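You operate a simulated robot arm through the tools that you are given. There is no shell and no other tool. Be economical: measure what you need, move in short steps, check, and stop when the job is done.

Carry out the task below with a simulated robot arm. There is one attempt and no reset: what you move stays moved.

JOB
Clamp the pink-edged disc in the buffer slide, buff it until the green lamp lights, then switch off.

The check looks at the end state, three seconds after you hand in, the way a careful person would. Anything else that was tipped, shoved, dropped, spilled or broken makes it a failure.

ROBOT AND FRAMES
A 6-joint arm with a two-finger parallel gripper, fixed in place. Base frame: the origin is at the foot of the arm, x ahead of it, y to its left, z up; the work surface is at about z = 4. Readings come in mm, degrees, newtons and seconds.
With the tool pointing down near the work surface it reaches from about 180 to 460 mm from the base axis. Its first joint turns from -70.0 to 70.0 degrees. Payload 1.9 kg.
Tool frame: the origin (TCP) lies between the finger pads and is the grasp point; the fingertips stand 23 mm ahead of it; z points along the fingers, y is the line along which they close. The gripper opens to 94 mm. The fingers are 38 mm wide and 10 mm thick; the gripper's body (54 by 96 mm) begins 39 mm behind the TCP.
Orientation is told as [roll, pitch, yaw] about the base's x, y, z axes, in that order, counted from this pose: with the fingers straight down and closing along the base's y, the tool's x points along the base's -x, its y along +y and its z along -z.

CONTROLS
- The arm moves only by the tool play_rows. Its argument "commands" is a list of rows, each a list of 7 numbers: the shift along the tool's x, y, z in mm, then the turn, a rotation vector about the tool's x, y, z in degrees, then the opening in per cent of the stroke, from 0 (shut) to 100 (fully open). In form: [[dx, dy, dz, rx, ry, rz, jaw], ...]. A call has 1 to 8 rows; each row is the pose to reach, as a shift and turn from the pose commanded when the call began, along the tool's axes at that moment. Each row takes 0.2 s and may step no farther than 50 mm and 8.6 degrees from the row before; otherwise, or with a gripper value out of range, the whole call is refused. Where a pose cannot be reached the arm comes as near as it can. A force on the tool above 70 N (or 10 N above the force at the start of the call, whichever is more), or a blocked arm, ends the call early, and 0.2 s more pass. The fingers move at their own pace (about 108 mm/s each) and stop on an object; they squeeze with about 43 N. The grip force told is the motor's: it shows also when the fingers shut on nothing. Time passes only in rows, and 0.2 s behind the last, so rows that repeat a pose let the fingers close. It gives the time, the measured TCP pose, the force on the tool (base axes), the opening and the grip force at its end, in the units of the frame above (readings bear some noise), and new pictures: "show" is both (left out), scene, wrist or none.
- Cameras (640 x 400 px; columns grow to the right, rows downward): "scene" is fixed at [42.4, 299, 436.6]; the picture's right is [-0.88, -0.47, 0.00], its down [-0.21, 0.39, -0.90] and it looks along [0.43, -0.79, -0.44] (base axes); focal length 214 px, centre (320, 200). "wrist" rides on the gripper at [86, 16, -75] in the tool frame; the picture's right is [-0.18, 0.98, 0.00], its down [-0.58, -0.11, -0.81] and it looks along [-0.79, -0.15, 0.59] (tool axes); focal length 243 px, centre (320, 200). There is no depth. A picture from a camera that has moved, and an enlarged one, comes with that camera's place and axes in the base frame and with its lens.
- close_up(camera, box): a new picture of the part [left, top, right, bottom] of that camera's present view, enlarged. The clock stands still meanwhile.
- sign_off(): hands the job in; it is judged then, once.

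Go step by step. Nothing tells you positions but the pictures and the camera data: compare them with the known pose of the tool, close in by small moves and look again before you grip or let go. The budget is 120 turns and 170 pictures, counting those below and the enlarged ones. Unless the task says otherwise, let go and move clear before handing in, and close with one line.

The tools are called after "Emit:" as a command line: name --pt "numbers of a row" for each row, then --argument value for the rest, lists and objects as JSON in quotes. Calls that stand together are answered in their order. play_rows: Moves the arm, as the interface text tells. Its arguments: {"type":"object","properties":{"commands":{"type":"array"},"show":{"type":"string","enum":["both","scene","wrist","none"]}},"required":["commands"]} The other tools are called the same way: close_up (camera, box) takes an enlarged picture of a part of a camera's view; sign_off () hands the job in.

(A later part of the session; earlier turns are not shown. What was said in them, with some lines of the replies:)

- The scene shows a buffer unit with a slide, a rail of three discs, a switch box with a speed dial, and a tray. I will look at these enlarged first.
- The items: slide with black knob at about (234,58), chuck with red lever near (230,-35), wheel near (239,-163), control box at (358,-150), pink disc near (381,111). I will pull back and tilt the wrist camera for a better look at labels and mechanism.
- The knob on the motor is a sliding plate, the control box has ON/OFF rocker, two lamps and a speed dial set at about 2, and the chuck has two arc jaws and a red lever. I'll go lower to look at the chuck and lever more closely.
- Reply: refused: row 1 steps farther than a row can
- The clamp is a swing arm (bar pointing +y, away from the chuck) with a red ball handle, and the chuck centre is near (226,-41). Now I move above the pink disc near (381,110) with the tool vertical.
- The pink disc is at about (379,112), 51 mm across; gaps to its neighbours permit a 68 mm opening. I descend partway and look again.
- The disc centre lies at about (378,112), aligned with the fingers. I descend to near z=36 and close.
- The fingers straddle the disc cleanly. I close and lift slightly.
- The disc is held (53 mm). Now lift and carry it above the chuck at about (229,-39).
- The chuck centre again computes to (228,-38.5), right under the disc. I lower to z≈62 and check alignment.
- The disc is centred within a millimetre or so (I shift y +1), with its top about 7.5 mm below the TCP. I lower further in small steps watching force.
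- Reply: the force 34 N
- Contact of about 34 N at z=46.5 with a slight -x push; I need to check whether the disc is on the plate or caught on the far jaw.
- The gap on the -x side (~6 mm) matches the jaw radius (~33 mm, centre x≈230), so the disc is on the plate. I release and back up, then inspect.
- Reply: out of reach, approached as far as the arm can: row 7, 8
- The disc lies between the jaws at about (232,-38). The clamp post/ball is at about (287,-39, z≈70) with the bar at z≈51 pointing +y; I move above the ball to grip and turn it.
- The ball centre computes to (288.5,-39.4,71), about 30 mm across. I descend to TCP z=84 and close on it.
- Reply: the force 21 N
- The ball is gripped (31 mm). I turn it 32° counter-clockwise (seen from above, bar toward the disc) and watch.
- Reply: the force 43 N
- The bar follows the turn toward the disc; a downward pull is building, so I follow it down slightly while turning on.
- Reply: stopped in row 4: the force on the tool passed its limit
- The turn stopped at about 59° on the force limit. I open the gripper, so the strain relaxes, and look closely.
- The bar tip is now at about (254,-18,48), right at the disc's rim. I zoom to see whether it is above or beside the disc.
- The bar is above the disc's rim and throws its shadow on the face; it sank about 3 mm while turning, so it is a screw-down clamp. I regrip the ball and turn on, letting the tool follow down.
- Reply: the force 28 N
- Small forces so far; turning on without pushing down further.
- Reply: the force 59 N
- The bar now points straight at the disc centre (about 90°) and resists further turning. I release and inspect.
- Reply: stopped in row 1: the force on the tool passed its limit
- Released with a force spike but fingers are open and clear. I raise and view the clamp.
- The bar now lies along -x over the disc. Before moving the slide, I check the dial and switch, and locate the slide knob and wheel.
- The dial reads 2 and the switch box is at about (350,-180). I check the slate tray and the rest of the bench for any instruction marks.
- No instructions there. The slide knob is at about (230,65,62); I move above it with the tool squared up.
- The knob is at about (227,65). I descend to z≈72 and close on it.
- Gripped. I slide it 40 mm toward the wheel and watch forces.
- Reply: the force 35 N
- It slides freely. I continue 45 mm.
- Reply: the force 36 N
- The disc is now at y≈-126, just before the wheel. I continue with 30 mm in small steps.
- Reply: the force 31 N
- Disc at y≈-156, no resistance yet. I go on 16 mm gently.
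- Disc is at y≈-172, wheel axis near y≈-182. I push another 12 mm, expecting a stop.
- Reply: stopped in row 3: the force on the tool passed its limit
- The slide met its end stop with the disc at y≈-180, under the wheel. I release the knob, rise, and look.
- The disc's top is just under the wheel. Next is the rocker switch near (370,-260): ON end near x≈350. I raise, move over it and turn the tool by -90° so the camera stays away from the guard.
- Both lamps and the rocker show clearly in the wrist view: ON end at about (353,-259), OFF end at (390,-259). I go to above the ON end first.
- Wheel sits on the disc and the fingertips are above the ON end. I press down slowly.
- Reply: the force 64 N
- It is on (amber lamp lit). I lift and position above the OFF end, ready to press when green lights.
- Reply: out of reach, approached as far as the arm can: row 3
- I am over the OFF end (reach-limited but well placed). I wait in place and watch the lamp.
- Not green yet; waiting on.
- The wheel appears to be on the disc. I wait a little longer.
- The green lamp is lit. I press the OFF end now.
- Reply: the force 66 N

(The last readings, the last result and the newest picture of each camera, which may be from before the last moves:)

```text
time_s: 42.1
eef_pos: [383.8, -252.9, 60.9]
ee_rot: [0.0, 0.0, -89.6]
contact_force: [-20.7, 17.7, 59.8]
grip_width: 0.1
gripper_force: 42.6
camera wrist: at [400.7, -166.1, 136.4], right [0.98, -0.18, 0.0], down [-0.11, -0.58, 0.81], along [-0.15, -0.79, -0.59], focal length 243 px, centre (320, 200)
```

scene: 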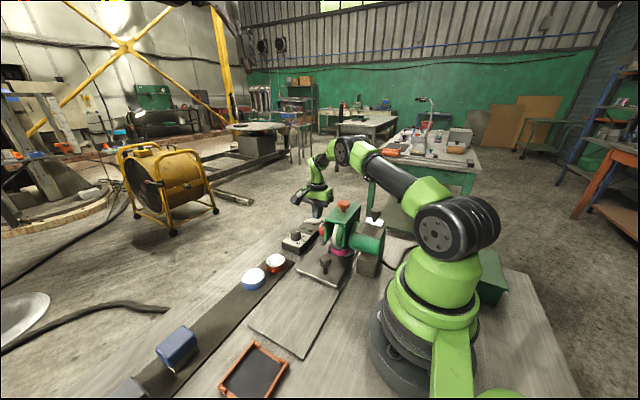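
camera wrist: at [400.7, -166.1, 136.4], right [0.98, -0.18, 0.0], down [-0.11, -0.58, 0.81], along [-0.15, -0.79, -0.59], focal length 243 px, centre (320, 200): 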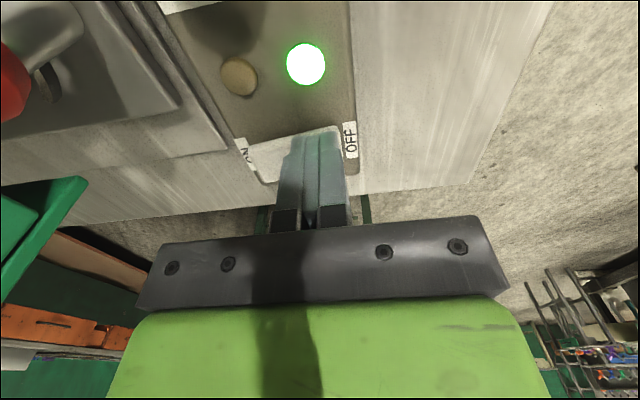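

Amber is out and green stays lit: it is off. I lift clear and check the end state.

Emit:
play_rows --pt "0 0 -20 0 0 0 0" --pt "0 0 -60 0 0 0 0" --pt "0 0 -100 0 0 0 0" --pt "0 0 -100 0 0 0 0" --show "both"

Emit:
close_up --camera "scene" --box '[240, 195, 400, 300]'

```text
time_s: 43.1
eef_pos: [381.8, -252.1, 158.1]
ee_rot: [-0.2, 0.3, -89.7]
contact_force: [0.3, -0.7, -0.4]
grip_width: 0.0
gripper_force: 42.2
camera wrist: at [400.2, -165.6, 233.6], right [0.98, -0.18, -0.01], down [-0.1, -0.59, 0.8], along [-0.15, -0.79, -0.6], focal length 243 px, centre (320, 200)
```

scene: 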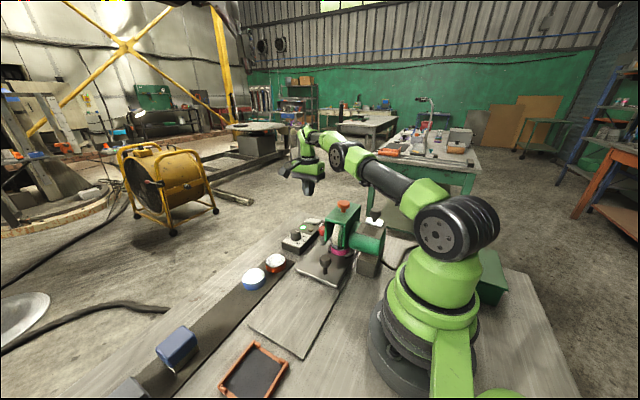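
wrist: 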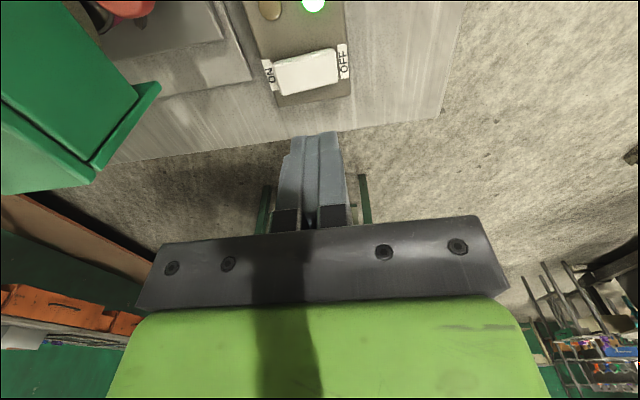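

```text
3.81 times, centred on (320, 248) of scene
camera zoom: at [42.4, 299.0, 436.6], right [-0.88, -0.47, 0.0], down [-0.21, 0.39, -0.9], along [0.43, -0.79, -0.44], focal length 817 px, centre (320, 19)
```

zoom: 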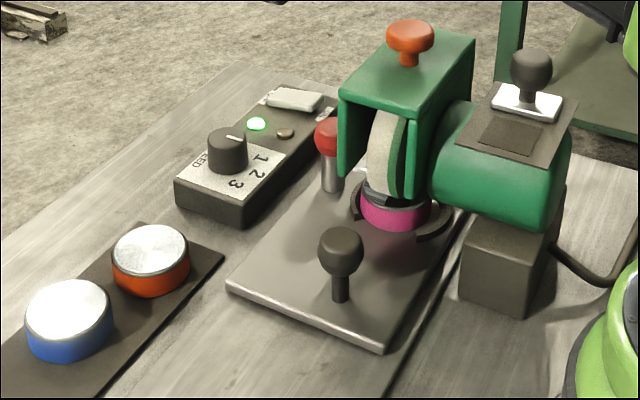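

The amber lamp is out, the green lamp is lit, the disc is still clamped under the wheel, and the arm is clear of everything. I hand in.

Emit:
sign_off

```text
The job is handed in.
```

The pink-edged disc is clamped in the slide and was buffed until the green lamp lit. The buffer is switched off and the arm is clear.
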